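You operate a simulated robot arm through the tools that you are given. There is no shell and no other tool. Be economical: measure what you need, move in short steps, check, and stop when the job is done.

Carry out the task below with a simulated two-armed robot. There is one attempt and no reset: what you move stays moved.

JOB
Pick up the clear bottle that says "hose" from the shelf under the blue groove with one hand, pass it to the other hand and put it on the shelf under the red groove. Set down upright: clear bottle.

Only the result counts: the job must be done as asked and must still hold three seconds after the hand-in. Knocking over, shifting, dropping, spilling or breaking anything else fails it.

ROBOT AND FRAMES
Two 7-joint arms with two-finger parallel grippers on one trunk, on a base that drives. Base frame: it is fixed to the floor where the robot stands at the start and does not move with it; the origin is under the middle of the robot, x ahead of it, y to its left, z up. Units: cm, degrees, N and s.
The left shoulder is at the start at [11, 16.9, 132.8], the right one opposite. With the tool pointing down near the work surface each hand reaches from about 10 to 62 cm from the robot's upright axis, wherever it stands, measured 20 degrees to its own side. Places, roughly: shelf under the red groove [60, 140, 50]. Payload 1.57 kg a hand.
Tool frame (each hand has its own): the origin (TCP) lies between the finger pads and is the grasp point; the fingertips stand 3 cm ahead of it; z points along the fingers, y is the line along which they close. Largest opening 8 cm; finger width 1.7, thickness 1.2; the body of the gripper, 4 by 8.2 cm, starts 8 cm behind the TCP.
Orientation is told as [roll, pitch, yaw] about the base's x, y, z axes, in that order, counted from this pose: with the fingers straight down and closing along the base's y, the tool's x points along the base's -x, its y along +y and its z along -z.

CONTROLS
- The arms move only by the tool send_rows. It takes "left_series", "right_series" or both (then of equal length, played together; a hand with none holds still); each is a list that holds one entry, the list of rows, each a list of 7 numbers: the turn, a rotation vector about the tool's x, y, z in degrees, then the shift along the tool's x, y, z in cm, then the closure, from 0 (fully open) to 1 (shut). In form: [[[ax, ay, az, tx, ty, tz, grip], ...]]. A call has 1 to 20 rows; each row is the pose to reach, as a shift and turn from the pose commanded when the call began, along the tool's axes at that moment. Each row takes 0.2 s and may step no farther than 5 cm and 8.6 degrees from the row before; otherwise, or with a gripper value out of range, the whole call is refused. A pose out of reach is approached as far as the arm can. The call stops where the force on the tool passes 40 N (or 10 N more than at its start, if that is more) or the arm is blocked; 0.2 s more then pass. Each finger travels about 7.2 cm/s and halts on what it meets, pressing with about 36 N; the grip force reading is that of the motor and also rises with nothing between the fingers. The clock runs only during rows and for 0.2 s after the last one: add rows that repeat a pose to give the fingers time. It gives the time, the measured TCP pose, the force on the tool (base axes), the opening and the grip force at its end, in the units of the frame above (readings bear some noise), with the torque about the TCP (base axes, N m) and any sound that the robot's microphone picked up.
- Cameras (640 x 400 px; columns grow to the right, rows downward): "scene" is now at [15.05, 1.98, 150.23]; the picture's right is [0.25, -0.97, 0.00], its down [-0.80, -0.21, -0.56] and it looks along [0.54, 0.14, -0.83] (base axes); focal length 255 px, centre (320, 200). "left" rides on the left gripper at [7.2, 0.7, -12.2] in its tool frame; the picture's right is [-0.09, 1.00, 0.00], its down [-0.84, -0.08, -0.54] and it looks along [-0.54, -0.05, 0.84] (tool axes); focal length 238 px, centre (320, 200). "right" rides on the right gripper at [7.2, -0.7, -12.2] in its tool frame; the picture's right is [0.09, 1.00, 0.00], its down [-0.84, 0.08, -0.54] and it looks along [-0.54, 0.05, 0.84] (tool axes); focal length 238 px, centre (320, 200). There is no depth. A picture from a camera that has moved, and an enlarged one, comes with that camera's place and axes in the base frame and with its lens.
- camera(camera): a new picture of that camera. It takes no simulated time.
- move_column(by): slides the trunk up (or, below 0, down) by that many cm; the arms and the scene camera ride with it, the base frame stays. It gives what a move gives, with no picture.
- steer(legs): drives the robot by 1 to 6 legs, each [ahead, left, turn to the left] in cm, cm and degrees, along the robot's own axes; the way and the turn of a leg run together, so that a leg with both is an arc; at most 150 cm and 180 degrees a leg. The arms and the cameras ride along, it lands a little off, and it stops where it bumps. It gives what a move gives.
- aim_head(pan, tilt): turns the head with the scene camera to pan (to the left, within 86 degrees either way) and tilt (down, from -29 to 69), counted from straight ahead of the robot. It gives what a move gives.
- enlarge(camera, box): a new picture of the part [left, top, right, bottom] of that camera's present view, enlarged. It takes no simulated time.
- hand_in(): hands the job in; it is judged then, once.

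Work in short steps. Places have to be worked out from the pictures, the camera data and where the tool is seen: move nearer, look again, correct. Check each grasp and each placing, and mend what went wrong. You have 120 turns and 92 pictures in all, those below and enlarged ones among them. Open the grippers and draw the arms clear of the work before you hand the job in, unless the task says otherwise; then end with one line.

The tools are called by a JSON object that holds its "name" and its "arguments". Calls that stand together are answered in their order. send_rows: Moves the arms, as the interface text tells. Its arguments: {"type":"object","properties":{"left_series":{"type":"array","items":{"type":"array","items":{"type":"array","items":{"type":"number"}}}},"right_series":{"type":"array","items":{"type":"array","items":{"type":"array","items":{"type":"number"}}}}},"required":[]} The other tools are called the same way: move_column (by) slides the trunk up or down; steer (legs) drives the base; aim_head (pan, tilt) turns the head that bears the scene camera; camera (camera) takes a picture; enlarge (camera, box) takes an enlarged picture of a part of a camera's view; hand_in () hands the job in.

At the start:

```text
t: 0.0
left_tcp_pos: [43.75, 39.91, 82.49]
left_tcp_rot: [0.0, 0.0, 0.0]
left_contact_force: [-0.3, -0.2, 0.5]
left_wrist_torque: [-0.02, 0.04, 0.0]
left_gripper_width: 7.99
left_grip_force: 0.1
right_tcp_pos: [43.45, -2.29, 78.36]
right_tcp_rot: [0.0, 0.0, 0.0]
right_contact_force: [-0.8, 0.6, -0.2]
right_wrist_torque: [-0.04, 0.04, 0.01]
right_gripper_width: 8.0
right_grip_force: 0.0
trunk travel left (down, up): [-64.2, 24.8]
robot x, y, heading: [-0.34, 0.18, 0.0]
head pan, tilt: [14.6, 56.0]
```

scene: 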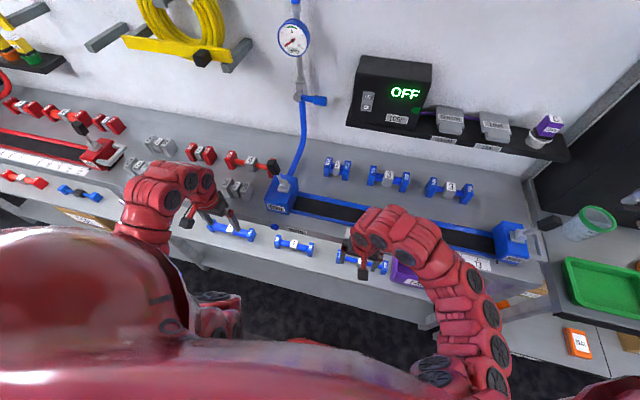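
right: 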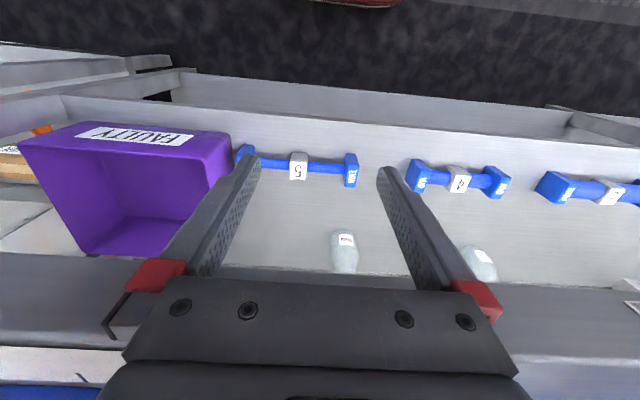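
left: 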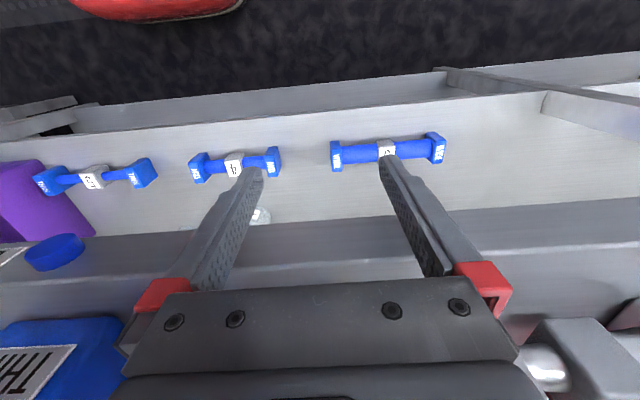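

I'll look at the lower shelf where the small bottles appear, in the hand cameras.

{"name": "enlarge", "arguments": {"camera": "right", "box": [220, 120, 640, 320]}}

{"name": "enlarge", "arguments": {"camera": "scene", "box": [180, 150, 560, 350]}}

{"name": "enlarge", "arguments": {"camera": "left", "box": [180, 120, 500, 320]}}

```text
1.52 times, centred on (430, 220) of right
camera zoom: at [36.38, -2.94, 90.42], right [-0.09, 1.0, 0.0], down [0.84, 0.08, 0.54], along [0.54, 0.05, -0.84], focal length 363 px, centre (152, 170)
```

zoom: 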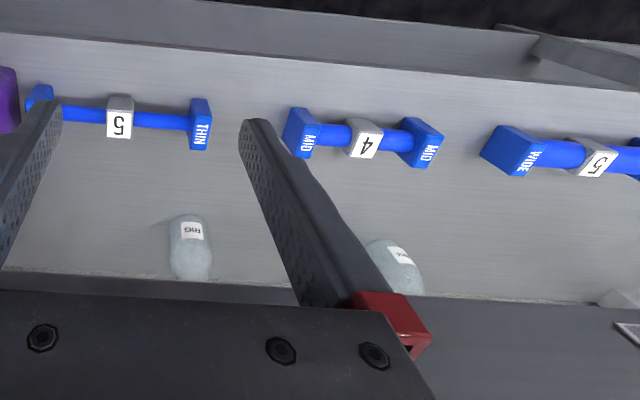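

```text
1.68 times, centred on (370, 250) of scene
camera zoom: at [15.05, 1.98, 150.23], right [0.25, -0.97, 0.0], down [-0.8, -0.21, -0.56], along [0.54, 0.14, -0.83], focal length 430 px, centre (236, 116)
```

zoom: 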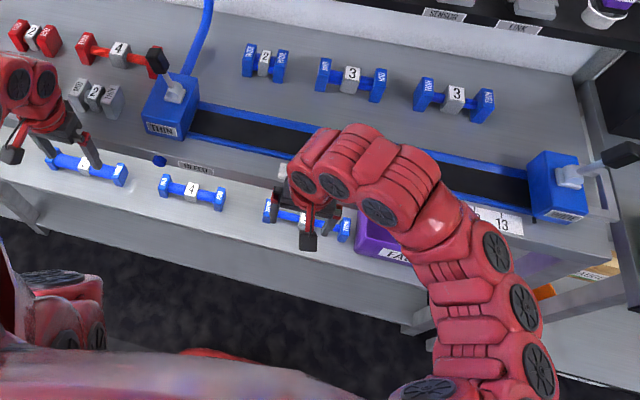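

```text
2.00 times, centred on (340, 220) of left
camera zoom: at [36.53, 40.49, 94.63], right [0.09, 1.0, 0.0], down [0.84, -0.08, 0.54], along [0.54, -0.05, -0.84], focal length 477 px, centre (280, 160)
```

zoom: 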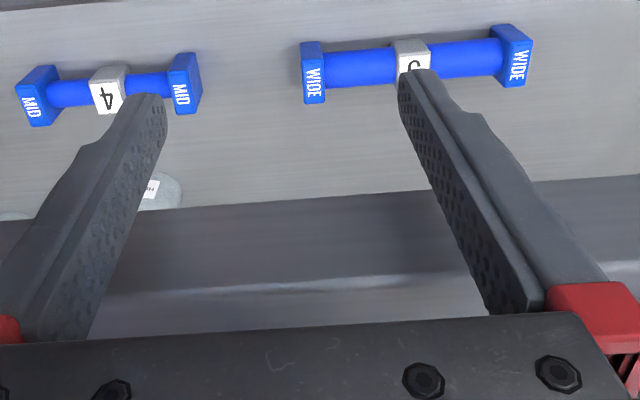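

The bottles stand on the lower shelf (z≈50), well under the table top (front edge x≈46, z≈80), with dumbbells in front. I'll back off and look in under the table at a lower height.

{"name": "steer", "arguments": {"legs": [[-40, 0, 0]]}}

{"name": "aim_head", "arguments": {"pan": 0, "tilt": 35}}

{"name": "camera", "arguments": {"camera": "scene"}}

```text
t: 2.5
left_tcp_pos: [3.95, 39.78, 82.43]
left_tcp_rot: [0.0, 0.0, -0.1]
left_contact_force: [0.0, 0.0, 0.7]
left_wrist_torque: [-0.01, 0.0, -0.01]
left_gripper_width: 7.99
left_grip_force: 0.0
right_tcp_pos: [3.64, -2.41, 78.28]
right_tcp_rot: [0.0, 0.0, 0.0]
right_contact_force: [-0.2, 0.1, -0.6]
right_wrist_torque: [0.0, 0.0, -0.01]
right_gripper_width: 7.99
right_grip_force: 0.0
trunk travel left (down, up): [-64.2, 24.8]
robot x, y, heading: [-39.49, 0.15, -0.3]
head pan, tilt: [14.6, 56.0]
```

```text
t: 3.3
left_tcp_pos: [3.9, 39.96, 82.36]
left_tcp_rot: [0.2, 0.0, -0.1]
left_contact_force: [-0.3, 0.2, 0.8]
left_wrist_torque: [-0.03, 0.0, -0.01]
left_gripper_width: 8.0
left_grip_force: 0.1
right_tcp_pos: [3.61, -2.42, 78.3]
right_tcp_rot: [0.0, 0.0, -0.2]
right_contact_force: [-0.2, 0.8, -0.1]
right_wrist_torque: [-0.05, -0.01, 0.02]
right_gripper_width: 7.99
right_grip_force: 0.1
trunk travel left (down, up): [-64.2, 24.8]
robot x, y, heading: [-39.55, 0.1, -0.0]
head pan, tilt: [0.0, 35.0]
```

```text
85 pictures are left
camera scene: at [-22.81, 0.2, 153.17], right [0.0, -1.0, 0.0], down [-0.57, 0.0, -0.82], along [0.82, 0.0, -0.57], focal length 255 px, centre (320, 200)
```

scene: 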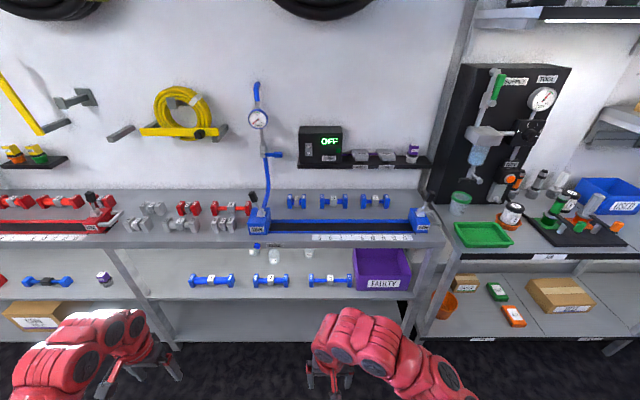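

Now lower the trunk to look in under the table.

{"name": "move_column", "arguments": {"by": -50}}

{"name": "aim_head", "arguments": {"pan": 0, "tilt": 22}}

{"name": "camera", "arguments": {"camera": "scene"}}

```text
refused: -50 is not a number from -40 to 40
```

```text
t: 4.1
left_tcp_pos: [3.94, 39.86, 82.3]
left_tcp_rot: [0.0, 0.1, -0.1]
left_contact_force: [0.6, -0.8, 0.3]
left_wrist_torque: [0.01, 0.0, 0.0]
left_gripper_width: 7.98
left_grip_force: 0.1
right_tcp_pos: [3.66, -2.44, 78.3]
right_tcp_rot: [0.1, 0.1, -0.3]
right_contact_force: [-0.1, 0.0, 0.2]
right_wrist_torque: [-0.01, 0.04, -0.02]
right_gripper_width: 8.01
right_grip_force: 0.0
trunk travel left (down, up): [-64.2, 24.8]
robot x, y, heading: [-39.45, 0.13, -0.1]
head pan, tilt: [0.0, 22.0]
```

```text
84 pictures are left
camera scene: at [-22.35, 0.19, 155.24], right [0.0, -1.0, 0.0], down [-0.38, 0.0, -0.93], along [0.93, 0.0, -0.38], focal length 255 px, centre (320, 200)
```

scene: 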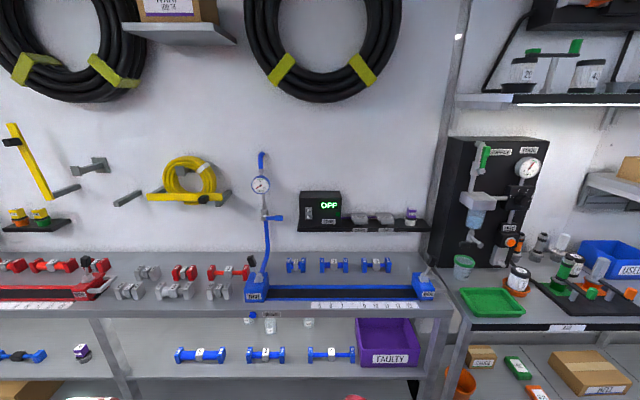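

Limit is 40 per call; lower by 40 and look.

{"name": "move_column", "arguments": {"by": -40}}

{"name": "camera", "arguments": {"camera": "scene"}}

{"name": "enlarge", "arguments": {"camera": "scene", "box": [200, 160, 440, 310]}}

```text
t: 7.9
left_tcp_pos: [4.02, 39.76, 42.4]
left_tcp_rot: [0.0, -0.1, 0.0]
left_contact_force: [-0.8, 0.2, 0.2]
left_wrist_torque: [-0.01, 0.01, -0.04]
left_gripper_width: 8.02
left_grip_force: 0.1
right_tcp_pos: [3.64, -2.3, 38.29]
right_tcp_rot: [0.0, -0.1, -0.2]
right_contact_force: [0.6, 0.3, -0.1]
right_wrist_torque: [-0.01, 0.05, -0.03]
right_gripper_width: 8.03
right_grip_force: 0.0
trunk travel left (down, up): [-24.2, 64.8]
robot x, y, heading: [-39.73, 0.15, -0.4]
head pan, tilt: [0.0, 22.0]
```

```text
83 pictures are left
camera scene: at [-22.37, 0.19, 115.25], right [0.0, -1.0, 0.0], down [-0.37, 0.0, -0.93], along [0.93, 0.0, -0.37], focal length 255 px, centre (320, 200)
```

scene: 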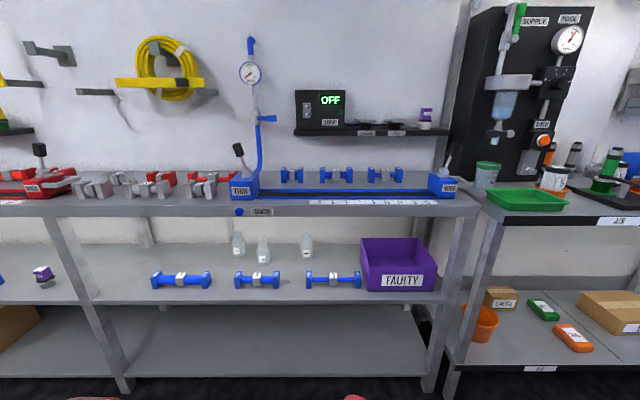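

```text
2.67 times, centred on (320, 235) of scene
camera zoom: at [-22.37, 0.19, 115.25], right [0.0, -1.0, 0.0], down [-0.37, 0.0, -0.93], along [0.93, 0.0, -0.37], focal length 680 px, centre (320, 107)
```

zoom: 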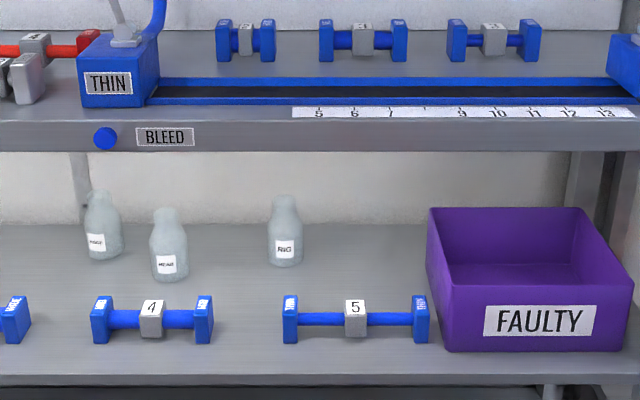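

Three bottles; read their labels up close.

{"name": "enlarge", "arguments": {"camera": "scene", "box": [224, 225, 288, 265]}}

{"name": "aim_head", "arguments": {"pan": 50, "tilt": 22}}

{"name": "camera", "arguments": {"camera": "scene"}}

```text
10.00 times, centred on (256, 245) of scene
camera zoom: at [-22.37, 0.19, 115.25], right [0.0, -1.0, 0.0], down [-0.37, 0.0, -0.93], along [0.93, 0.0, -0.37], focal length 2552 px, centre (960, -250)
```

zoom: 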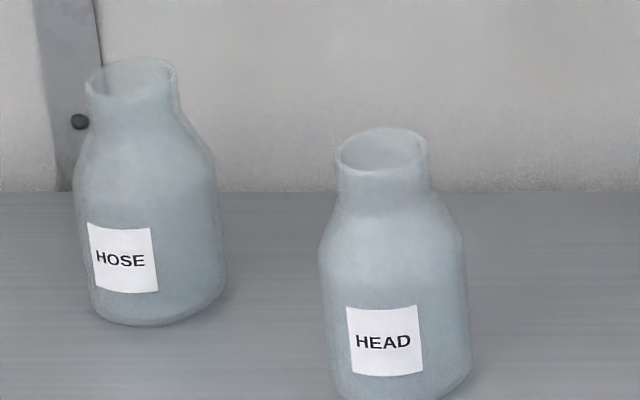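

```text
t: 9.1
left_tcp_pos: [4.02, 39.96, 42.4]
left_tcp_rot: [0.0, 0.0, -0.1]
left_contact_force: [0.5, 0.2, -0.7]
left_wrist_torque: [0.04, 0.02, 0.0]
left_gripper_width: 7.99
left_grip_force: 0.1
right_tcp_pos: [3.57, -2.34, 38.36]
right_tcp_rot: [0.0, 0.0, -0.2]
right_contact_force: [-1.0, -0.3, -0.1]
right_wrist_torque: [0.01, -0.03, 0.0]
right_gripper_width: 8.04
right_grip_force: 0.1
trunk travel left (down, up): [-24.2, 64.8]
robot x, y, heading: [-39.91, 0.37, -0.1]
head pan, tilt: [50.0, 22.0]
```

```text
80 pictures are left
camera scene: at [-25.65, 7.3, 115.24], right [0.76, -0.65, 0.0], down [-0.24, -0.29, -0.93], along [0.6, 0.71, -0.37], focal length 255 px, centre (320, 200)
```

scene: 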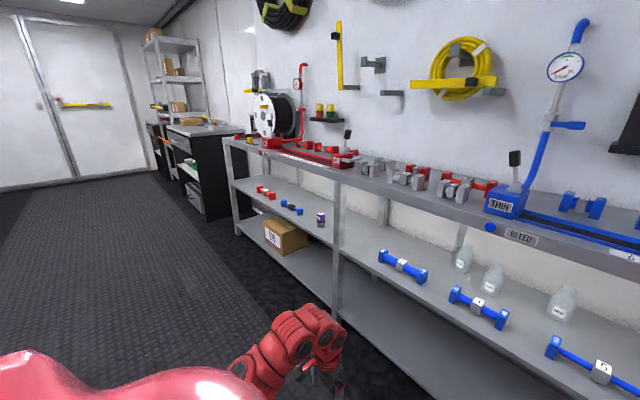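

HOSE is the leftmost bottle, at about (76, 36), neck roughly 4 cm wide. I'll use the right hand for picking: first turn it to point forward with a slight downward tilt, in the free space in front.

{"name": "send_rows", "arguments": {"right_series": [[[0, -8, 0, -2.2, 0, -2.2, 0], [0, -16, 0, -4.4, 0, -4.4, 0], [0, -24, 0, -6.6, 0, -6.6, 0], [0, -32, 0, -8.8, 0, -8.8, 0], [0, -40, 0, -11, 0, -11, 0], [0, -48, 0, -13.2, 0, -13.2, 0], [0, -56, 0, -15.4, 0, -15.4, 0], [0, -64, 0, -17.6, 0, -17.6, 0], [0, -72, 0, -20, 0, -20, 0]]]}}

{"name": "camera", "arguments": {"camera": "right"}}

{"name": "aim_head", "arguments": {"pan": 0, "tilt": 35}}

{"name": "camera", "arguments": {"camera": "scene"}}

```text
t: 11.1
left_tcp_pos: [3.91, 39.85, 42.42]
left_tcp_rot: [0.0, 0.0, -0.1]
left_contact_force: [0.6, 0.5, -0.5]
left_wrist_torque: [0.0, 0.02, 0.06]
left_gripper_width: 8.0
left_grip_force: 0.0
right_tcp_pos: [23.59, -2.39, 58.25]
right_tcp_rot: [-0.2, -72.2, 0.1]
right_contact_force: [0.5, -0.4, 0.2]
right_wrist_torque: [-0.01, -0.01, 0.01]
right_gripper_width: 8.0
right_grip_force: 0.1
right hand out of reach, approached as far as the arm can: row 5, 6, 7
trunk travel left (down, up): [-24.2, 64.8]
robot x, y, heading: [-39.59, 0.13, 0.0]
head pan, tilt: [50.0, 22.0]
```

```text
79 pictures are left
camera right: at [9.85, -2.97, 55.07], right [-0.03, 1.0, -0.09], down [-0.26, 0.08, 0.96], along [0.97, 0.05, 0.25], focal length 238 px, centre (320, 200)
```

right: 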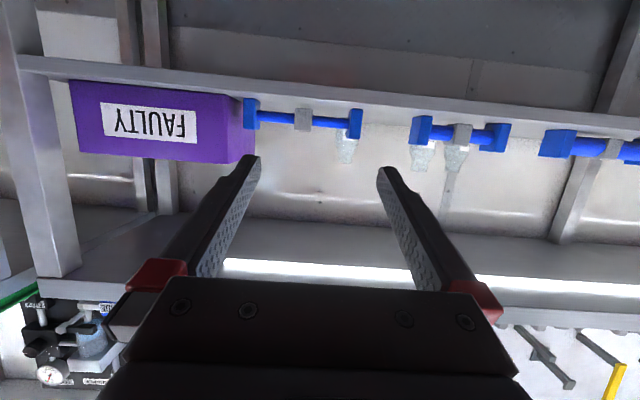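

```text
t: 12.3
left_tcp_pos: [3.91, 39.8, 42.39]
left_tcp_rot: [0.0, 0.0, -0.2]
left_contact_force: [-0.4, 0.4, 0.6]
left_wrist_torque: [-0.03, -0.02, 0.01]
left_gripper_width: 8.0
left_grip_force: 0.1
right_tcp_pos: [23.6, -2.43, 58.19]
right_tcp_rot: [0.0, -71.9, -0.1]
right_contact_force: [-0.3, 0.0, 0.6]
right_wrist_torque: [-0.01, 0.0, -0.02]
right_gripper_width: 8.01
right_grip_force: 0.1
trunk travel left (down, up): [-24.2, 64.8]
robot x, y, heading: [-39.78, -0.08, 0.2]
head pan, tilt: [0.0, 35.0]
```

```text
78 pictures are left
camera scene: at [-22.83, 0.2, 113.19], right [0.0, -1.0, 0.0], down [-0.57, 0.0, -0.82], along [0.82, 0.0, -0.57], focal length 255 px, centre (320, 200)
```

scene: 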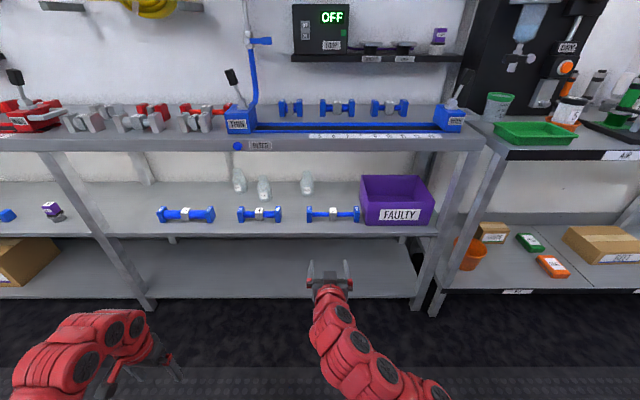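

The hand reaches forward nicely. Shelf edge is at x≈50, the table underside at z≈81. I'll pull the left hand back a bit and drive left so the right hand lines up with HOSE.

{"name": "send_rows", "arguments": {"left_series": [[[0, 0, 0, 3, 0, 0, 0], [0, 0, 0, 6, 0, 0, 0], [0, 0, 0, 9, 0, 0, 0], [0, 0, 0, 12, 0, 0, 0]]]}}

{"name": "steer", "arguments": {"legs": [[0, 38.5, 0]]}}

{"name": "camera", "arguments": {"camera": "right"}}

{"name": "camera", "arguments": {"camera": "scene"}}

```text
t: 13.3
left_tcp_pos: [-8.11, 39.81, 42.53]
left_tcp_rot: [0.0, 0.0, -0.2]
left_contact_force: [-0.5, 0.6, -0.2]
left_wrist_torque: [-0.04, -0.01, -0.02]
left_gripper_width: 8.01
left_grip_force: 0.1
right_tcp_pos: [23.54, -2.5, 58.25]
right_tcp_rot: [0.0, -72.0, -0.2]
right_contact_force: [0.8, -0.3, -0.2]
right_wrist_torque: [0.0, -0.03, -0.01]
right_gripper_width: 7.99
right_grip_force: 0.1
trunk travel left (down, up): [-24.2, 64.8]
robot x, y, heading: [-39.92, -0.02, -0.1]
head pan, tilt: [0.0, 35.0]
```

```text
t: 15.7
left_tcp_pos: [-7.86, 77.83, 42.42]
left_tcp_rot: [0.0, 0.0, -0.2]
left_contact_force: [0.9, 0.6, -0.2]
left_wrist_torque: [0.0, -0.02, 0.05]
left_gripper_width: 8.0
left_grip_force: 0.1
right_tcp_pos: [23.56, 35.5, 58.25]
right_tcp_rot: [-0.1, -72.1, -0.2]
right_contact_force: [0.8, 0.1, -0.4]
right_wrist_torque: [0.01, -0.02, 0.0]
right_gripper_width: 8.0
right_grip_force: 0.1
trunk travel left (down, up): [-24.2, 64.8]
robot x, y, heading: [-39.59, 38.13, -0.3]
head pan, tilt: [0.0, 35.0]
```

```text
77 pictures are left
camera right: at [9.96, 35.02, 55.11], right [-0.02, 1.0, -0.09], down [-0.26, 0.08, 0.96], along [0.97, 0.05, 0.25], focal length 238 px, centre (320, 200)
```

right: 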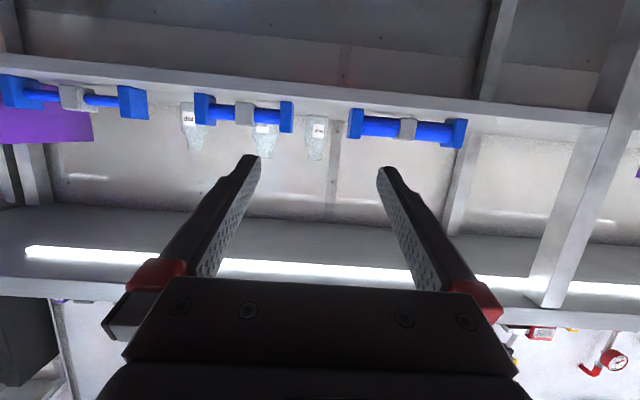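

```text
76 pictures are left
camera scene: at [-22.71, 38.22, 113.18], right [0.0, -1.0, 0.0], down [-0.57, 0.0, -0.82], along [0.82, 0.0, -0.57], focal length 255 px, centre (320, 200)
```

scene: 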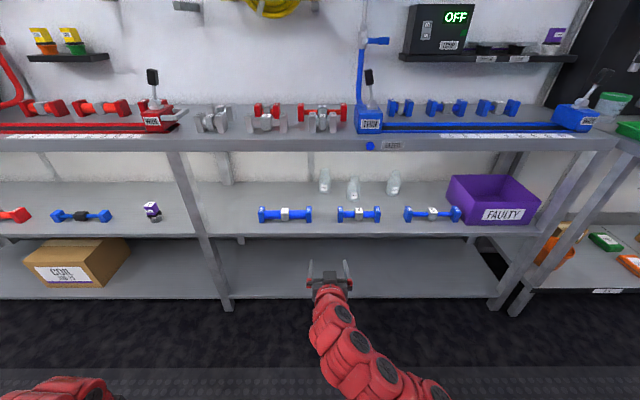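

HOSE appears at column ~317 of the hand camera. I'll zoom both views to triangulate it.

{"name": "enlarge", "arguments": {"camera": "right", "box": [270, 95, 366, 155]}}

{"name": "enlarge", "arguments": {"camera": "scene", "box": [292, 160, 388, 220]}}

```text
6.67 times, centred on (318, 125) of right
camera zoom: at [9.96, 35.02, 55.11], right [-0.02, 1.0, -0.09], down [-0.26, 0.08, 0.96], along [0.97, 0.05, 0.25], focal length 1589 px, centre (333, 700)
```

zoom: 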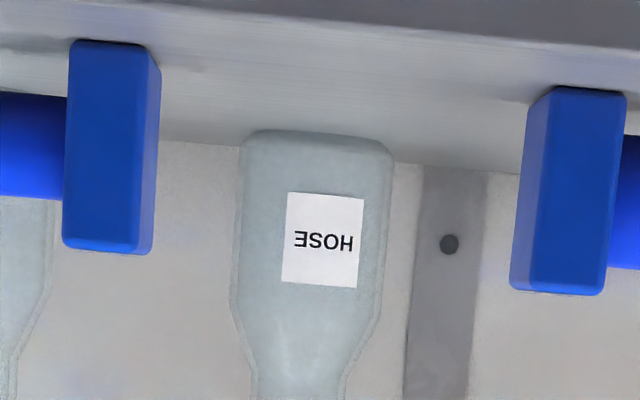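

```text
6.67 times, centred on (340, 190) of scene
camera zoom: at [-22.71, 38.22, 113.18], right [0.0, -1.0, 0.0], down [-0.57, 0.0, -0.82], along [0.82, 0.0, -0.57], focal length 1701 px, centre (187, 267)
```

zoom: 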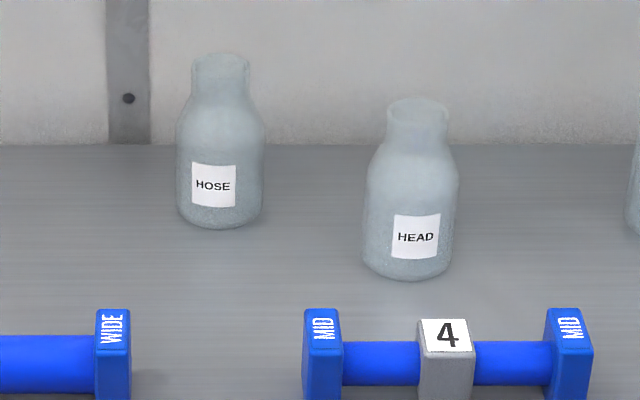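

Triangulated HOSE: axis ≈ (75.5, 36.0), base z≈50, neck z≈58.3–60.8 (≈3.8 cm wide), body ≈5.9 cm. I'll raise the hand 4 cm and drive up, with the fingers staying short of the bottle and above the dumbbells.

{"name": "send_rows", "arguments": {"right_series": [[[0, 0, 0, -1.9, 0.2, -0.62, 0], [0, 0, 0, -3.8, 0.4, -1.24, 0]]]}}

{"name": "steer", "arguments": {"legs": [[36, 0, 0]]}}

{"name": "camera", "arguments": {"camera": "right"}}

{"name": "camera", "arguments": {"camera": "scene"}}

```text
t: 16.3
left_tcp_pos: [-8.02, 77.93, 42.46]
left_tcp_rot: [0.0, 0.1, -0.3]
left_contact_force: [0.5, -0.2, -0.2]
left_wrist_torque: [-0.01, 0.0, 0.0]
left_gripper_width: 8.0
left_grip_force: 0.0
right_tcp_pos: [23.79, 35.91, 62.25]
right_tcp_rot: [-0.2, -71.9, -0.1]
right_contact_force: [-0.2, 0.2, -0.6]
right_wrist_torque: [0.02, 0.01, 0.02]
right_gripper_width: 8.02
right_grip_force: 0.0
trunk travel left (down, up): [-24.2, 64.8]
robot x, y, heading: [-39.67, 37.93, -0.2]
head pan, tilt: [0.0, 35.0]
```

```text
t: 18.6
left_tcp_pos: [27.73, 77.81, 42.52]
left_tcp_rot: [0.0, 0.0, 0.0]
left_contact_force: [0.0, 1.0, 0.0]
left_wrist_torque: [0.01, 0.0, 0.02]
left_gripper_width: 7.97
left_grip_force: 0.0
right_tcp_pos: [59.22, 35.91, 62.32]
right_tcp_rot: [0.0, -72.0, 0.0]
right_contact_force: [-0.4, 0.7, 0.7]
right_wrist_torque: [0.02, -0.01, -0.05]
right_gripper_width: 8.01
right_grip_force: 0.1
trunk travel left (down, up): [-24.2, 64.8]
robot x, y, heading: [-4.27, 37.72, 0.1]
head pan, tilt: [0.0, 35.0]
```

```text
73 pictures are left
camera right: at [45.64, 35.44, 59.12], right [-0.03, 1.0, -0.09], down [-0.26, 0.08, 0.96], along [0.97, 0.05, 0.25], focal length 238 px, centre (320, 200)
```

right: 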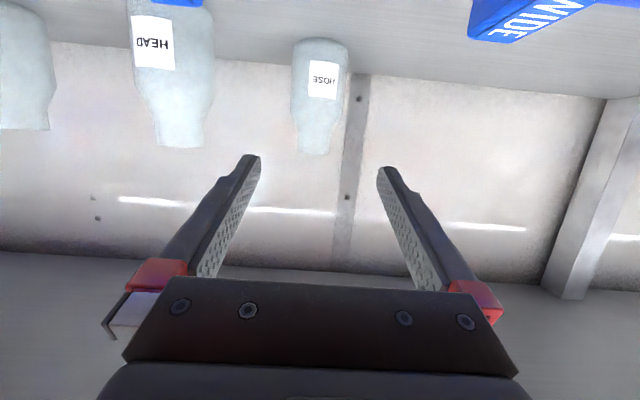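

```text
72 pictures are left
camera scene: at [12.93, 38.15, 113.18], right [0.0, -1.0, 0.0], down [-0.57, 0.0, -0.82], along [0.82, 0.0, -0.57], focal length 255 px, centre (320, 200)
```

scene: 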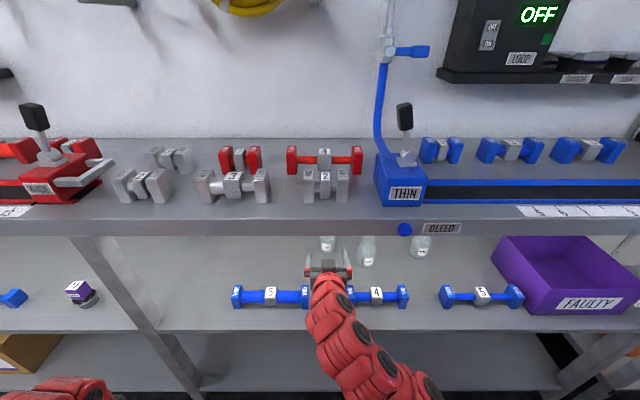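

Refined HOSE at about y=35.7, neck top z≈60.9. Advance the open fingers to straddle the neck, slightly high, then look.

{"name": "send_rows", "arguments": {"right_series": [[[0, 0, 0, -1.0, -0.1, 3.1, 0], [0, 0, 0, -2.0, -0.2, 6.2, 0], [0, 0, 0, -3.0, -0.2, 9.3, 0], [0, 0, 0, -4.0, -0.2, 12.4, 0], [0, 0, 0, -5.04, -0.2, 15.5, 0]]]}}

{"name": "camera", "arguments": {"camera": "right"}}

{"name": "enlarge", "arguments": {"camera": "scene", "box": [250, 210, 410, 310]}}

```text
t: 19.8
left_tcp_pos: [27.62, 77.87, 42.43]
left_tcp_rot: [0.0, 0.0, 0.0]
left_contact_force: [0.3, 0.9, 0.8]
left_wrist_torque: [-0.03, -0.03, 0.02]
left_gripper_width: 8.0
left_grip_force: 0.0
right_tcp_pos: [75.69, 35.83, 62.35]
right_tcp_rot: [0.0, -72.1, 0.1]
right_contact_force: [-0.5, -0.4, -0.7]
right_wrist_torque: [-0.01, -0.01, 0.0]
right_gripper_width: 8.01
right_grip_force: 0.0
trunk travel left (down, up): [-24.2, 64.8]
robot x, y, heading: [-4.15, 37.9, -0.0]
head pan, tilt: [0.0, 35.0]
```

```text
71 pictures are left
camera right: at [62.01, 35.17, 59.24], right [-0.03, 1.0, -0.09], down [-0.26, 0.08, 0.96], along [0.97, 0.05, 0.26], focal length 238 px, centre (320, 200)
```

right: 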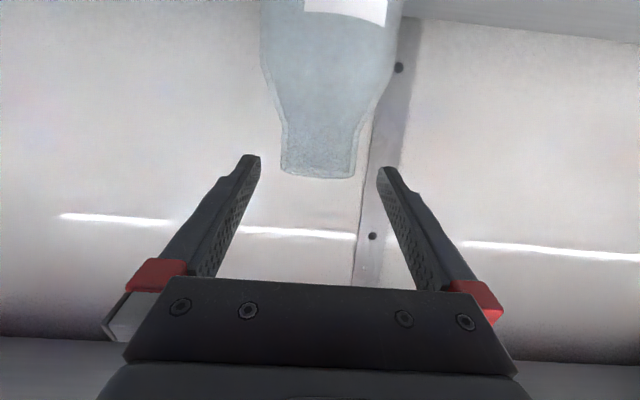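

```text
4.00 times, centred on (330, 260) of scene
camera zoom: at [12.92, 38.16, 113.18], right [0.0, -1.0, 0.0], down [-0.57, 0.0, -0.82], along [0.82, 0.0, -0.57], focal length 1021 px, centre (280, -40)
```

zoom: 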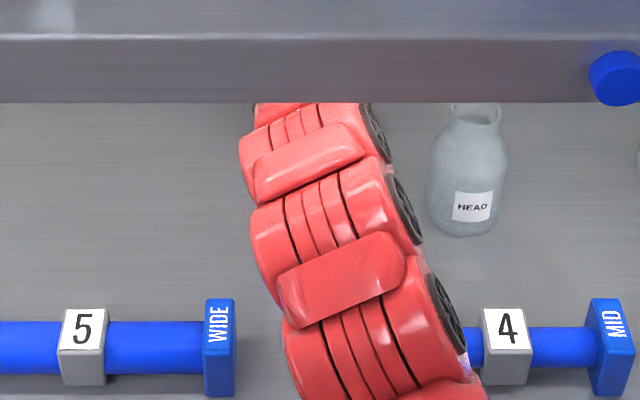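

The neck (z≈58.8–61.1, y≈35.7) sits centred between the fingers. Lower 2.35 cm to neck height, watching the force.

{"name": "send_rows", "arguments": {"right_series": [[[0, 0, 0, 0.8, -0.05, 0.18, 0], [0, 0, 0, 1.55, -0.1, 0.36, 0], [0, 0, 0, 2.3, -0.15, 0.54, 0]]]}}

{"name": "camera", "arguments": {"camera": "right"}}

```text
t: 20.6
left_tcp_pos: [27.62, 77.8, 42.33]
left_tcp_rot: [-0.1, 0.1, -0.1]
left_contact_force: [0.3, 0.1, -0.6]
left_wrist_torque: [-0.01, -0.03, -0.01]
left_gripper_width: 8.01
left_grip_force: 0.0
right_tcp_pos: [75.46, 35.58, 60.05]
right_tcp_rot: [-0.1, -72.1, 0.0]
right_contact_force: [-0.2, -0.6, -0.2]
right_wrist_torque: [0.01, 0.0, 0.02]
right_gripper_width: 8.03
right_grip_force: 0.1
trunk travel left (down, up): [-24.2, 64.8]
robot x, y, heading: [-3.8, 37.95, -0.1]
head pan, tilt: [0.0, 35.0]
```

```text
69 pictures are left
camera right: at [61.74, 35.03, 56.78], right [-0.03, 1.0, -0.09], down [-0.26, 0.08, 0.96], along [0.97, 0.05, 0.25], focal length 238 px, centre (320, 200)
```

right: 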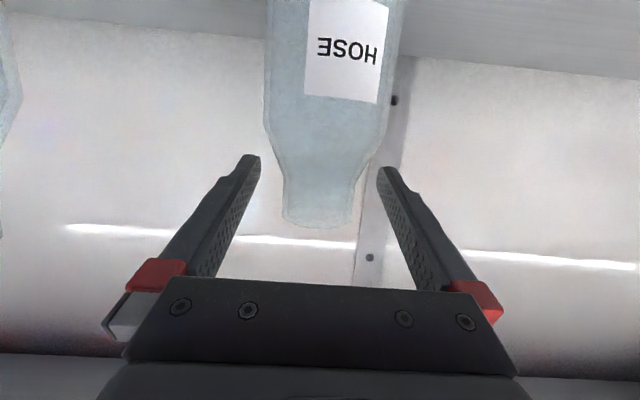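

Neck is level with the TCP (row 192). Close the fingers.

{"name": "send_rows", "arguments": {"right_series": [[[0, 0, 0, 0, 0, 0, 0.3], [0, 0, 0, 0, 0, 0, 0.45], [0, 0, 0, 0, 0, 0, 0.6], [0, 0, 0, 0, 0, 0, 0.8], [0, 0, 0, 0, 0, 0, 0.8]]]}}

{"name": "camera", "arguments": {"camera": "right"}}

```text
t: 21.8
left_tcp_pos: [27.67, 77.92, 42.42]
left_tcp_rot: [0.0, 0.0, -0.1]
left_contact_force: [0.4, 0.7, 0.3]
left_wrist_torque: [0.0, -0.03, 0.03]
left_gripper_width: 8.0
left_grip_force: 0.1
right_tcp_pos: [75.36, 35.75, 59.93]
right_tcp_rot: [-0.1, -72.0, 0.0]
right_contact_force: [0.1, -1.0, 0.1]
right_wrist_torque: [-0.01, 0.0, 0.01]
right_gripper_width: 3.59
right_grip_force: 36.2
trunk travel left (down, up): [-24.2, 64.8]
robot x, y, heading: [-4.19, 37.92, 0.1]
head pan, tilt: [0.0, 35.0]
```

```text
68 pictures are left
camera right: at [61.75, 35.05, 56.82], right [-0.03, 1.0, -0.09], down [-0.26, 0.08, 0.96], along [0.97, 0.05, 0.25], focal length 238 px, centre (320, 200)
```

right: 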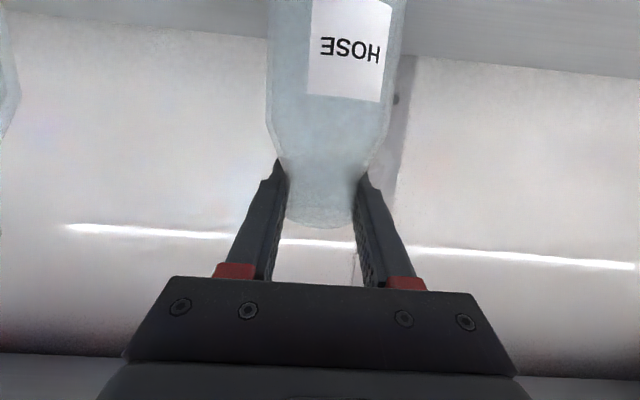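

Solid grip (3.59 cm, 36 N). Lift 3 cm, draw back 9 cm, then lift 5 cm more before leaving over the dumbbells.

{"name": "send_rows", "arguments": {"right_series": [[[0, 0, 0, -0.95, 0, -0.31, 0.8], [0, 0, 0, -1.9, 0, -0.62, 0.8], [0, 0, 0, -2.85, 0, -0.93, 0.8], [0, 0, 0, -2.16, 0, -3.07, 0.8], [0, 0, 0, -1.46, 0, -5.21, 0.8], [0, 0, 0, -0.77, 0, -7.35, 0.8], [0, 0, 0, -0.07, 0, -9.49, 0.8], [0, 0, 0, -1.66, 0, -10.0, 0.8], [0, 0, 0, -3.24, 0, -10.52, 0.8], [0, 0, 0, -4.83, 0, -11.04, 0.8]]]}}

{"name": "camera", "arguments": {"camera": "right"}}

{"name": "camera", "arguments": {"camera": "scene"}}

```text
t: 24.0
left_tcp_pos: [27.66, 77.84, 42.53]
left_tcp_rot: [0.1, 0.0, -0.1]
left_contact_force: [-0.4, -0.8, 0.5]
left_wrist_torque: [0.01, 0.01, 0.04]
left_gripper_width: 8.01
left_grip_force: 0.1
right_tcp_pos: [66.53, 35.68, 68.08]
right_tcp_rot: [-0.1, -72.1, 0.0]
right_contact_force: [0.1, -0.4, -0.6]
right_wrist_torque: [0.01, -0.03, -0.01]
right_gripper_width: 3.59
right_grip_force: 36.0
trunk travel left (down, up): [-24.2, 64.8]
robot x, y, heading: [-3.92, 38.2, -0.1]
head pan, tilt: [0.0, 35.0]
```

```text
67 pictures are left
camera right: at [52.76, 35.04, 64.82], right [-0.03, 1.0, -0.09], down [-0.26, 0.08, 0.96], along [0.97, 0.05, 0.26], focal length 238 px, centre (320, 200)
```

right: 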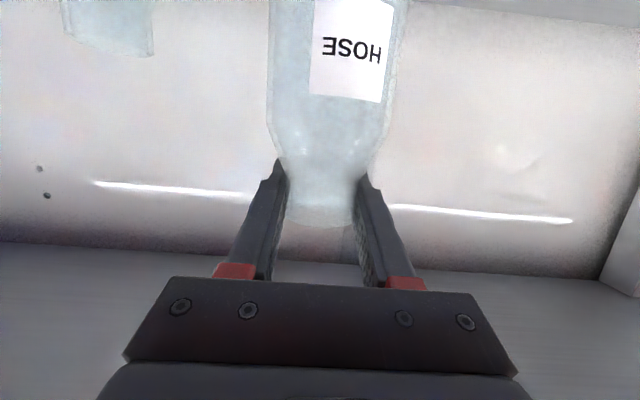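

```text
66 pictures are left
camera scene: at [12.91, 38.15, 113.18], right [0.0, -1.0, 0.0], down [-0.57, 0.0, -0.82], along [0.82, 0.0, -0.57], focal length 255 px, centre (320, 200)
```

scene: 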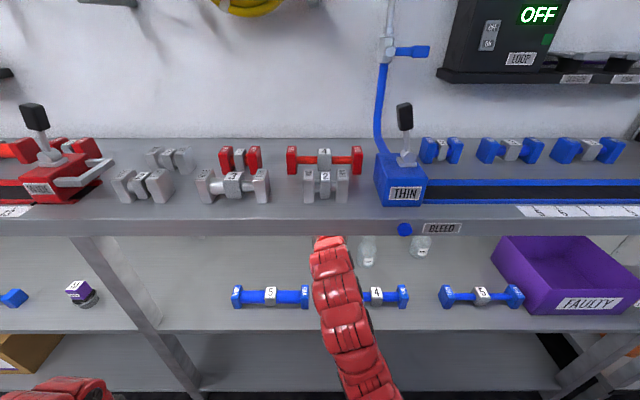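

Bottle is held and clear. Drive straight back out.

{"name": "steer", "arguments": {"legs": [[-40, 0, 0]]}}

{"name": "camera", "arguments": {"camera": "scene"}}

```text
t: 26.5
left_tcp_pos: [-12.22, 77.87, 42.54]
left_tcp_rot: [0.0, 0.0, -0.1]
left_contact_force: [0.0, 0.0, -0.3]
left_wrist_torque: [0.02, -0.02, -0.02]
left_gripper_width: 7.99
left_grip_force: 0.0
right_tcp_pos: [26.66, 35.63, 67.96]
right_tcp_rot: [0.1, -72.2, -0.1]
right_contact_force: [-0.3, -0.2, -0.6]
right_wrist_torque: [0.01, 0.03, -0.01]
right_gripper_width: 3.57
right_grip_force: 36.0
trunk travel left (down, up): [-24.2, 64.8]
robot x, y, heading: [-43.77, 38.53, 0.0]
head pan, tilt: [0.0, 35.0]
```

```text
65 pictures are left
camera scene: at [-26.93, 38.21, 113.19], right [0.0, -1.0, 0.0], down [-0.57, 0.0, -0.82], along [0.82, 0.0, -0.57], focal length 255 px, centre (320, 200)
```

scene: 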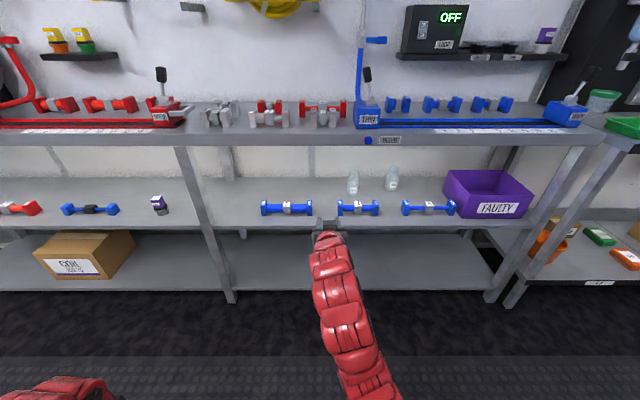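

Bottle out; the others stand untouched. Now draw the right hand in 10 cm and turn the left hand to point forward, for the handover in the free space.

{"name": "send_rows", "arguments": {"right_series": [[[0, 0, 0, 0.31, 0, -0.95, 0.8], [0, 0, 0, 0.62, 0, -1.9, 0.8], [0, 0, 0, 0.93, 0, -2.85, 0.8], [0, 0, 0, 1.24, 0, -3.8, 0.8], [0, 0, 0, 1.55, 0, -4.75, 0.8], [0, 0, 0, 1.85, 0, -5.7, 0.8], [0, 0, 0, 2.16, 0, -6.66, 0.8], [0, 0, 0, 2.47, 0, -7.61, 0.8], [0, 0, 0, 2.78, 0, -8.56, 0.8], [0, 0, 0, 3.09, 0, -9.51, 0.8]]], "left_series": [[[0, -7.5, 0, -1.2, -0.3, -1.85, 0], [0, -15, 0, -2.4, -0.6, -3.7, 0], [0, -22.5, 0, -3.6, -0.9, -5.55, 0], [0, -30, 0, -4.8, -1.2, -7.4, 0], [0, -37.5, 0, -6, -1.5, -9.25, 0], [0, -45, 0, -7.2, -1.8, -11.1, 0], [0, -52.5, 0, -8.4, -2.1, -12.95, 0], [0, -60, 0, -9.6, -2.4, -14.8, 0], [0, -67.5, 0, -10.8, -2.7, -16.65, 0], [0, -75, 0, -12, -3, -18.5, 0]]]}}

{"name": "aim_head", "arguments": {"pan": 0, "tilt": 55}}

{"name": "camera", "arguments": {"camera": "scene"}}

```text
t: 28.7
left_tcp_pos: [0.57, 78.88, 58.54]
left_tcp_rot: [0.2, -75.0, -0.5]
left_contact_force: [0.0, 0.7, -0.8]
left_wrist_torque: [0.01, 0.02, 0.03]
left_gripper_width: 8.01
left_grip_force: 0.1
left hand out of reach, approached as far as the arm can: row 1, 2, 3, 4, 5, 6, 7, 8, 9, 10
right_tcp_pos: [18.55, 35.38, 67.92]
right_tcp_rot: [-0.1, -72.0, -0.1]
right_contact_force: [0.1, -0.3, -1.0]
right_wrist_torque: [0.0, 0.01, -0.01]
right_gripper_width: 3.58
right_grip_force: 35.6
right hand out of reach, approached as far as the arm can: row 9, 10
trunk travel left (down, up): [-24.2, 64.8]
robot x, y, heading: [-44.06, 37.87, -0.4]
head pan, tilt: [0.0, 35.0]
```

```text
t: 29.5
left_tcp_pos: [0.55, 78.99, 58.51]
left_tcp_rot: [0.1, -74.9, -0.2]
left_contact_force: [0.5, -0.8, 0.0]
left_wrist_torque: [-0.01, -0.01, -0.01]
left_gripper_width: 8.0
left_grip_force: 0.1
right_tcp_pos: [18.6, 35.58, 67.88]
right_tcp_rot: [-0.1, -72.0, -0.1]
right_contact_force: [0.4, -0.3, 0.4]
right_wrist_torque: [0.02, 0.01, -0.02]
right_gripper_width: 3.59
right_grip_force: 36.3
trunk travel left (down, up): [-24.2, 64.8]
robot x, y, heading: [-43.99, 38.27, -0.1]
head pan, tilt: [0.0, 55.0]
```

```text
64 pictures are left
camera scene: at [-28.51, 38.21, 110.37], right [0.0, -1.0, 0.0], down [-0.82, 0.0, -0.57], along [0.57, 0.0, -0.82], focal length 255 px, centre (320, 200)
```

scene: 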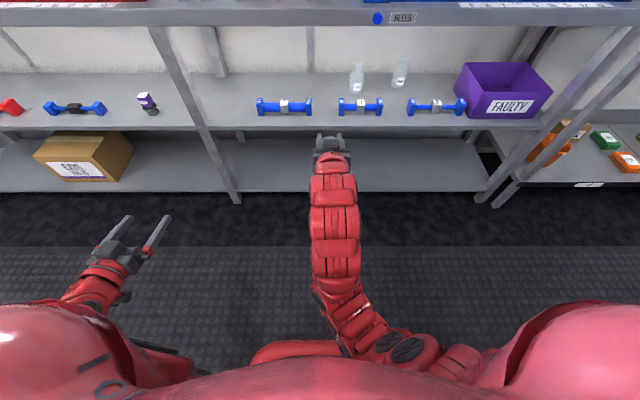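

The left hand is about at its near limit, so I'll do the handover farther out: right hand forward 8 cm while the left swings to a pregrasp beside the bottle body, yawed −50° (pointing forward-right).

{"name": "send_rows", "arguments": {"right_series": [[[0, 0, 0, -0.41, 0, 1.27, 0.8], [0, 0, 0, -0.82, 0, 2.54, 0.8], [0, 0, 0, -1.23, 0, 3.8, 0.8], [0, 0, 0, -1.65, 0, 5.07, 0.8], [0, 0, 0, -2.06, 0, 6.34, 0.8], [0, 0, 0, -2.47, 0, 7.61, 0.8], [0, 0, 0, -2.47, 0, 7.61, 0.8], [0, 0, 0, -2.47, 0, 7.61, 0.8], [0, 0, 0, -2.47, 0, 7.61, 0.8], [0, 0, 0, -2.47, 0, 7.61, 0.8], [0, 0, 0, -2.47, 0, 7.61, 0.8], [0, 0, 0, -2.47, 0, 7.61, 0.8]]], "left_series": [[[4.025, 0, 1.08, -0.605, -2.875, 1.45, 0], [8.05, 0, 2.16, -1.21, -5.75, 2.9, 0], [12.075, 0, 3.24, -1.815, -8.625, 4.35, 0], [16.1, 0, 4.32, -2.42, -11.5, 5.8, 0], [20.125, 0, 5.4, -3.025, -14.375, 7.25, 0], [24.15, 0, 6.48, -3.63, -17.25, 8.7, 0], [28.175, 0, 7.56, -4.235, -20.125, 10.15, 0], [32.2, 0, 8.64, -4.84, -23.0, 11.6, 0], [36.225, 0, 9.72, -5.445, -25.875, 13.05, 0], [40.25, 0, 10.8, -6.05, -28.75, 14.5, 0], [44.275, 0, 11.88, -6.655, -31.625, 15.95, 0], [48.3, 0, 12.95, -7.26, -34.5, 17.4, 0]]]}}

{"name": "camera", "arguments": {"camera": "scene"}}

{"name": "camera", "arguments": {"camera": "left"}}

```text
t: 32.1
left_tcp_pos: [19.12, 44.37, 60.92]
left_tcp_rot: [0.1, -74.9, -50.2]
left_contact_force: [-0.5, 0.0, 0.7]
left_wrist_torque: [-0.01, 0.01, -0.02]
left_gripper_width: 8.03
left_grip_force: 0.1
left hand out of reach, approached as far as the arm can: row 2, 3, 4
right_tcp_pos: [26.54, 35.58, 67.94]
right_tcp_rot: [0.0, -72.0, -0.1]
right_contact_force: [-0.5, -0.1, -0.5]
right_wrist_torque: [0.0, -0.02, -0.01]
right_gripper_width: 3.59
right_grip_force: 36.2
trunk travel left (down, up): [-24.2, 64.8]
robot x, y, heading: [-44.18, 37.86, -0.1]
head pan, tilt: [0.0, 55.0]
```

```text
63 pictures are left
camera scene: at [-28.5, 38.21, 110.36], right [0.0, -1.0, 0.0], down [-0.82, 0.0, -0.57], along [0.57, 0.0, -0.82], focal length 255 px, centre (320, 200)
```

scene: 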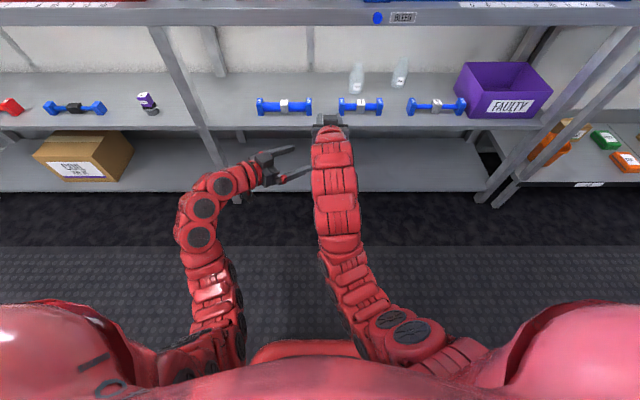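

```text
62 pictures are left
camera left: at [10.94, 55.26, 57.18], right [0.78, 0.62, 0.09], down [-0.26, 0.18, 0.95], along [0.57, -0.76, 0.3], focal length 238 px, centre (320, 200)
```

left: 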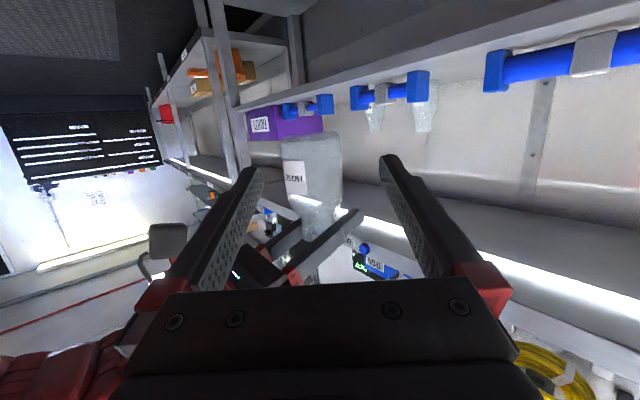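

Nice pregrasp pose; zoom to measure the bottle's body relative to the left fingers.

{"name": "enlarge", "arguments": {"camera": "left", "box": [240, 110, 400, 210]}}

```text
4.00 times, centred on (320, 160) of left
camera zoom: at [10.94, 55.26, 57.18], right [0.78, 0.62, 0.09], down [-0.26, 0.18, 0.95], along [0.57, -0.76, 0.3], focal length 953 px, centre (320, 360)
```

zoom: 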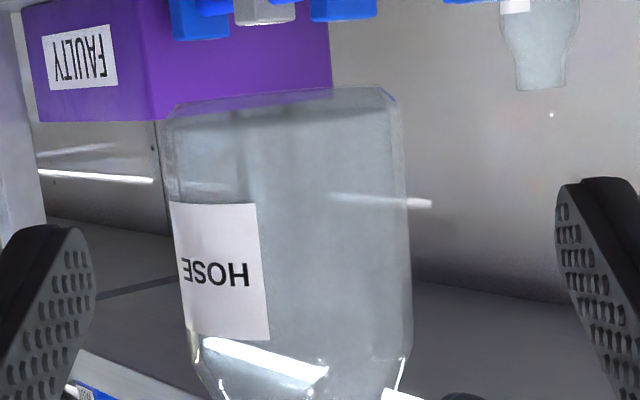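

Body axis comes out ≈(25.25, 35.6), about 1.3 cm short of the right TCP; body spans z 58–64. I'll shift the left hand 0.94 cm sideways and go 4.5 cm in, then check.

{"name": "send_rows", "arguments": {"left_series": [[[0, 0, 0, -0.39, -0.4, 1.45, 0], [0, 0, 0, -0.78, -0.8, 2.9, 0], [0, 0, 0, -1.17, -0.94, 4.35, 0]]]}}

{"name": "camera", "arguments": {"camera": "left"}}

```text
t: 32.9
left_tcp_pos: [21.13, 40.47, 61.0]
left_tcp_rot: [0.0, -74.9, -50.1]
left_contact_force: [-0.5, 0.4, -0.4]
left_wrist_torque: [0.0, -0.03, 0.02]
left_gripper_width: 7.98
left_grip_force: 0.1
right_tcp_pos: [26.55, 35.49, 67.91]
right_tcp_rot: [0.0, -72.0, -0.1]
right_contact_force: [-0.4, 0.1, 0.1]
right_wrist_torque: [-0.05, -0.04, -0.03]
right_gripper_width: 3.57
right_grip_force: 35.6
trunk travel left (down, up): [-24.2, 64.8]
robot x, y, heading: [-43.76, 38.35, -0.1]
head pan, tilt: [0.0, 55.0]
```

```text
60 pictures are left
camera left: at [13.07, 51.24, 57.27], right [0.78, 0.62, 0.09], down [-0.25, 0.19, 0.95], along [0.57, -0.76, 0.3], focal length 238 px, centre (320, 200)
```

left: 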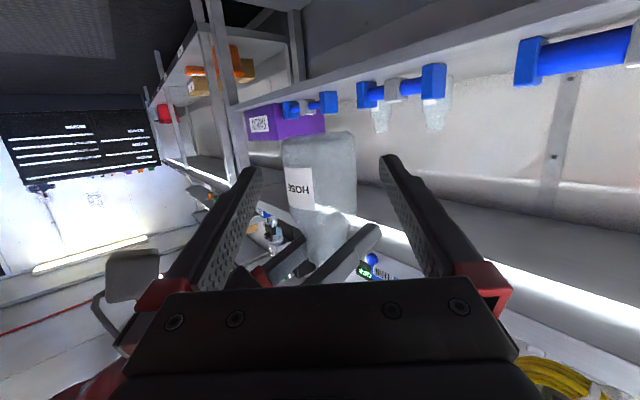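

Centred. Continue 6 cm in.

{"name": "send_rows", "arguments": {"left_series": [[[0, 0, 0, -0.39, 0, 1.45, 0], [0, 0, 0, -0.78, 0, 2.9, 0], [0, 0, 0, -1.17, 0, 4.35, 0], [0, 0, 0, -1.5, 0, 5.7, 0]]]}}

{"name": "camera", "arguments": {"camera": "left"}}

{"name": "camera", "arguments": {"camera": "right"}}

```text
t: 33.9
left_tcp_pos: [25.01, 35.92, 61.05]
left_tcp_rot: [0.1, -75.0, -50.1]
left_contact_force: [0.5, -0.4, -0.1]
left_wrist_torque: [-0.01, 0.0, 0.0]
left_gripper_width: 7.99
left_grip_force: 0.1
right_tcp_pos: [26.6, 35.59, 67.87]
right_tcp_rot: [0.0, -72.0, -0.1]
right_contact_force: [-0.1, -1.0, 0.5]
right_wrist_torque: [0.01, 0.0, 0.0]
right_gripper_width: 3.59
right_grip_force: 36.4
trunk travel left (down, up): [-24.2, 64.8]
robot x, y, heading: [-44.3, 38.12, 0.3]
head pan, tilt: [0.0, 55.0]
```

```text
59 pictures are left
camera left: at [16.83, 46.67, 57.31], right [0.78, 0.62, 0.09], down [-0.26, 0.19, 0.95], along [0.57, -0.76, 0.3], focal length 238 px, centre (320, 200)
```

left: 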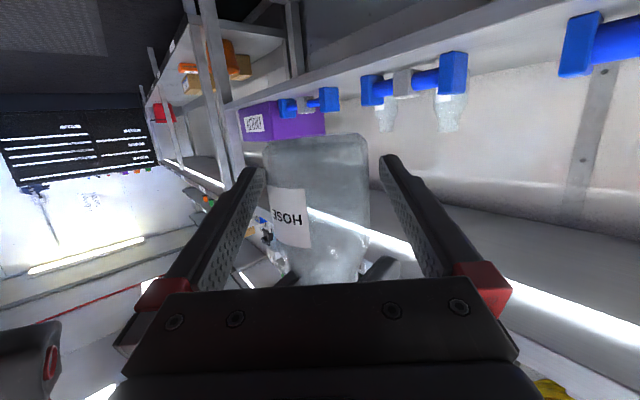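

```text
58 pictures are left
camera right: at [12.86, 35.03, 64.75], right [-0.03, 1.0, -0.09], down [-0.26, 0.08, 0.96], along [0.97, 0.05, 0.25], focal length 238 px, centre (320, 200)
```

right: 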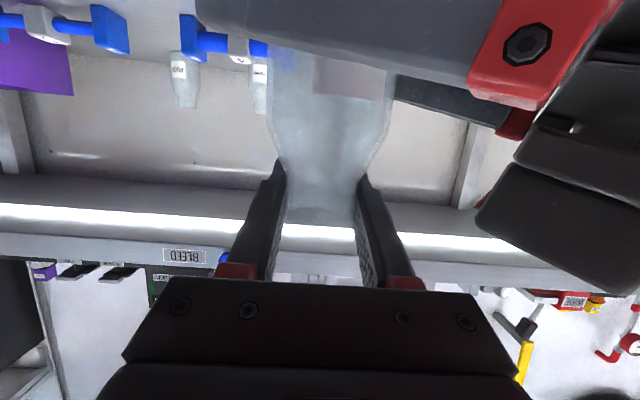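

Body is centred between the left fingers at TCP depth. Close the left hand while the right holds.

{"name": "send_rows", "arguments": {"left_series": [[[0, 0, 0, 0, 0, 0, 0.15], [0, 0, 0, 0, 0, 0, 0.25], [0, 0, 0, 0, 0, 0, 0.35], [0, 0, 0, 0, 0, 0, 0.55], [0, 0, 0, 0, 0, 0, 0.55], [0, 0, 0, 0, 0, 0, 0.55]]]}}

{"name": "camera", "arguments": {"camera": "left"}}

```text
t: 35.3
left_tcp_pos: [25.13, 35.87, 61.02]
left_tcp_rot: [-0.3, -74.9, -50.2]
left_contact_force: [-12.2, -2.5, -0.4]
left_wrist_torque: [0.02, -0.6, -0.28]
left_gripper_width: 5.81
left_grip_force: 35.9
right_tcp_pos: [26.52, 35.57, 67.96]
right_tcp_rot: [-0.1, -72.1, 0.0]
right_contact_force: [12.4, 4.0, -0.2]
right_wrist_torque: [0.26, -0.26, 0.24]
right_gripper_width: 3.57
right_grip_force: 35.6
trunk travel left (down, up): [-24.2, 64.8]
robot x, y, heading: [-43.75, 38.37, -0.0]
head pan, tilt: [0.0, 55.0]
```

```text
57 pictures are left
camera left: at [16.8, 46.65, 57.28], right [0.78, 0.62, 0.09], down [-0.26, 0.19, 0.95], along [0.57, -0.76, 0.3], focal length 238 px, centre (320, 200)
```

left: 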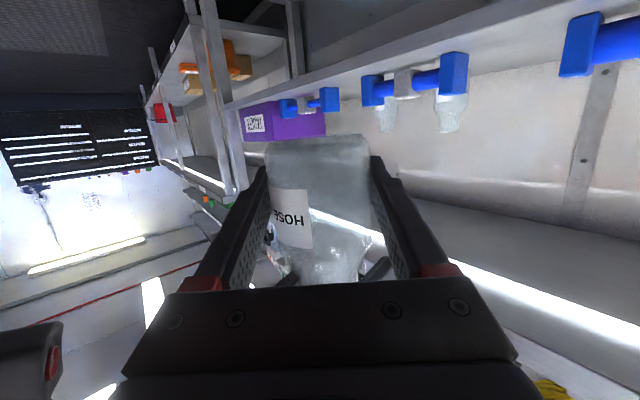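

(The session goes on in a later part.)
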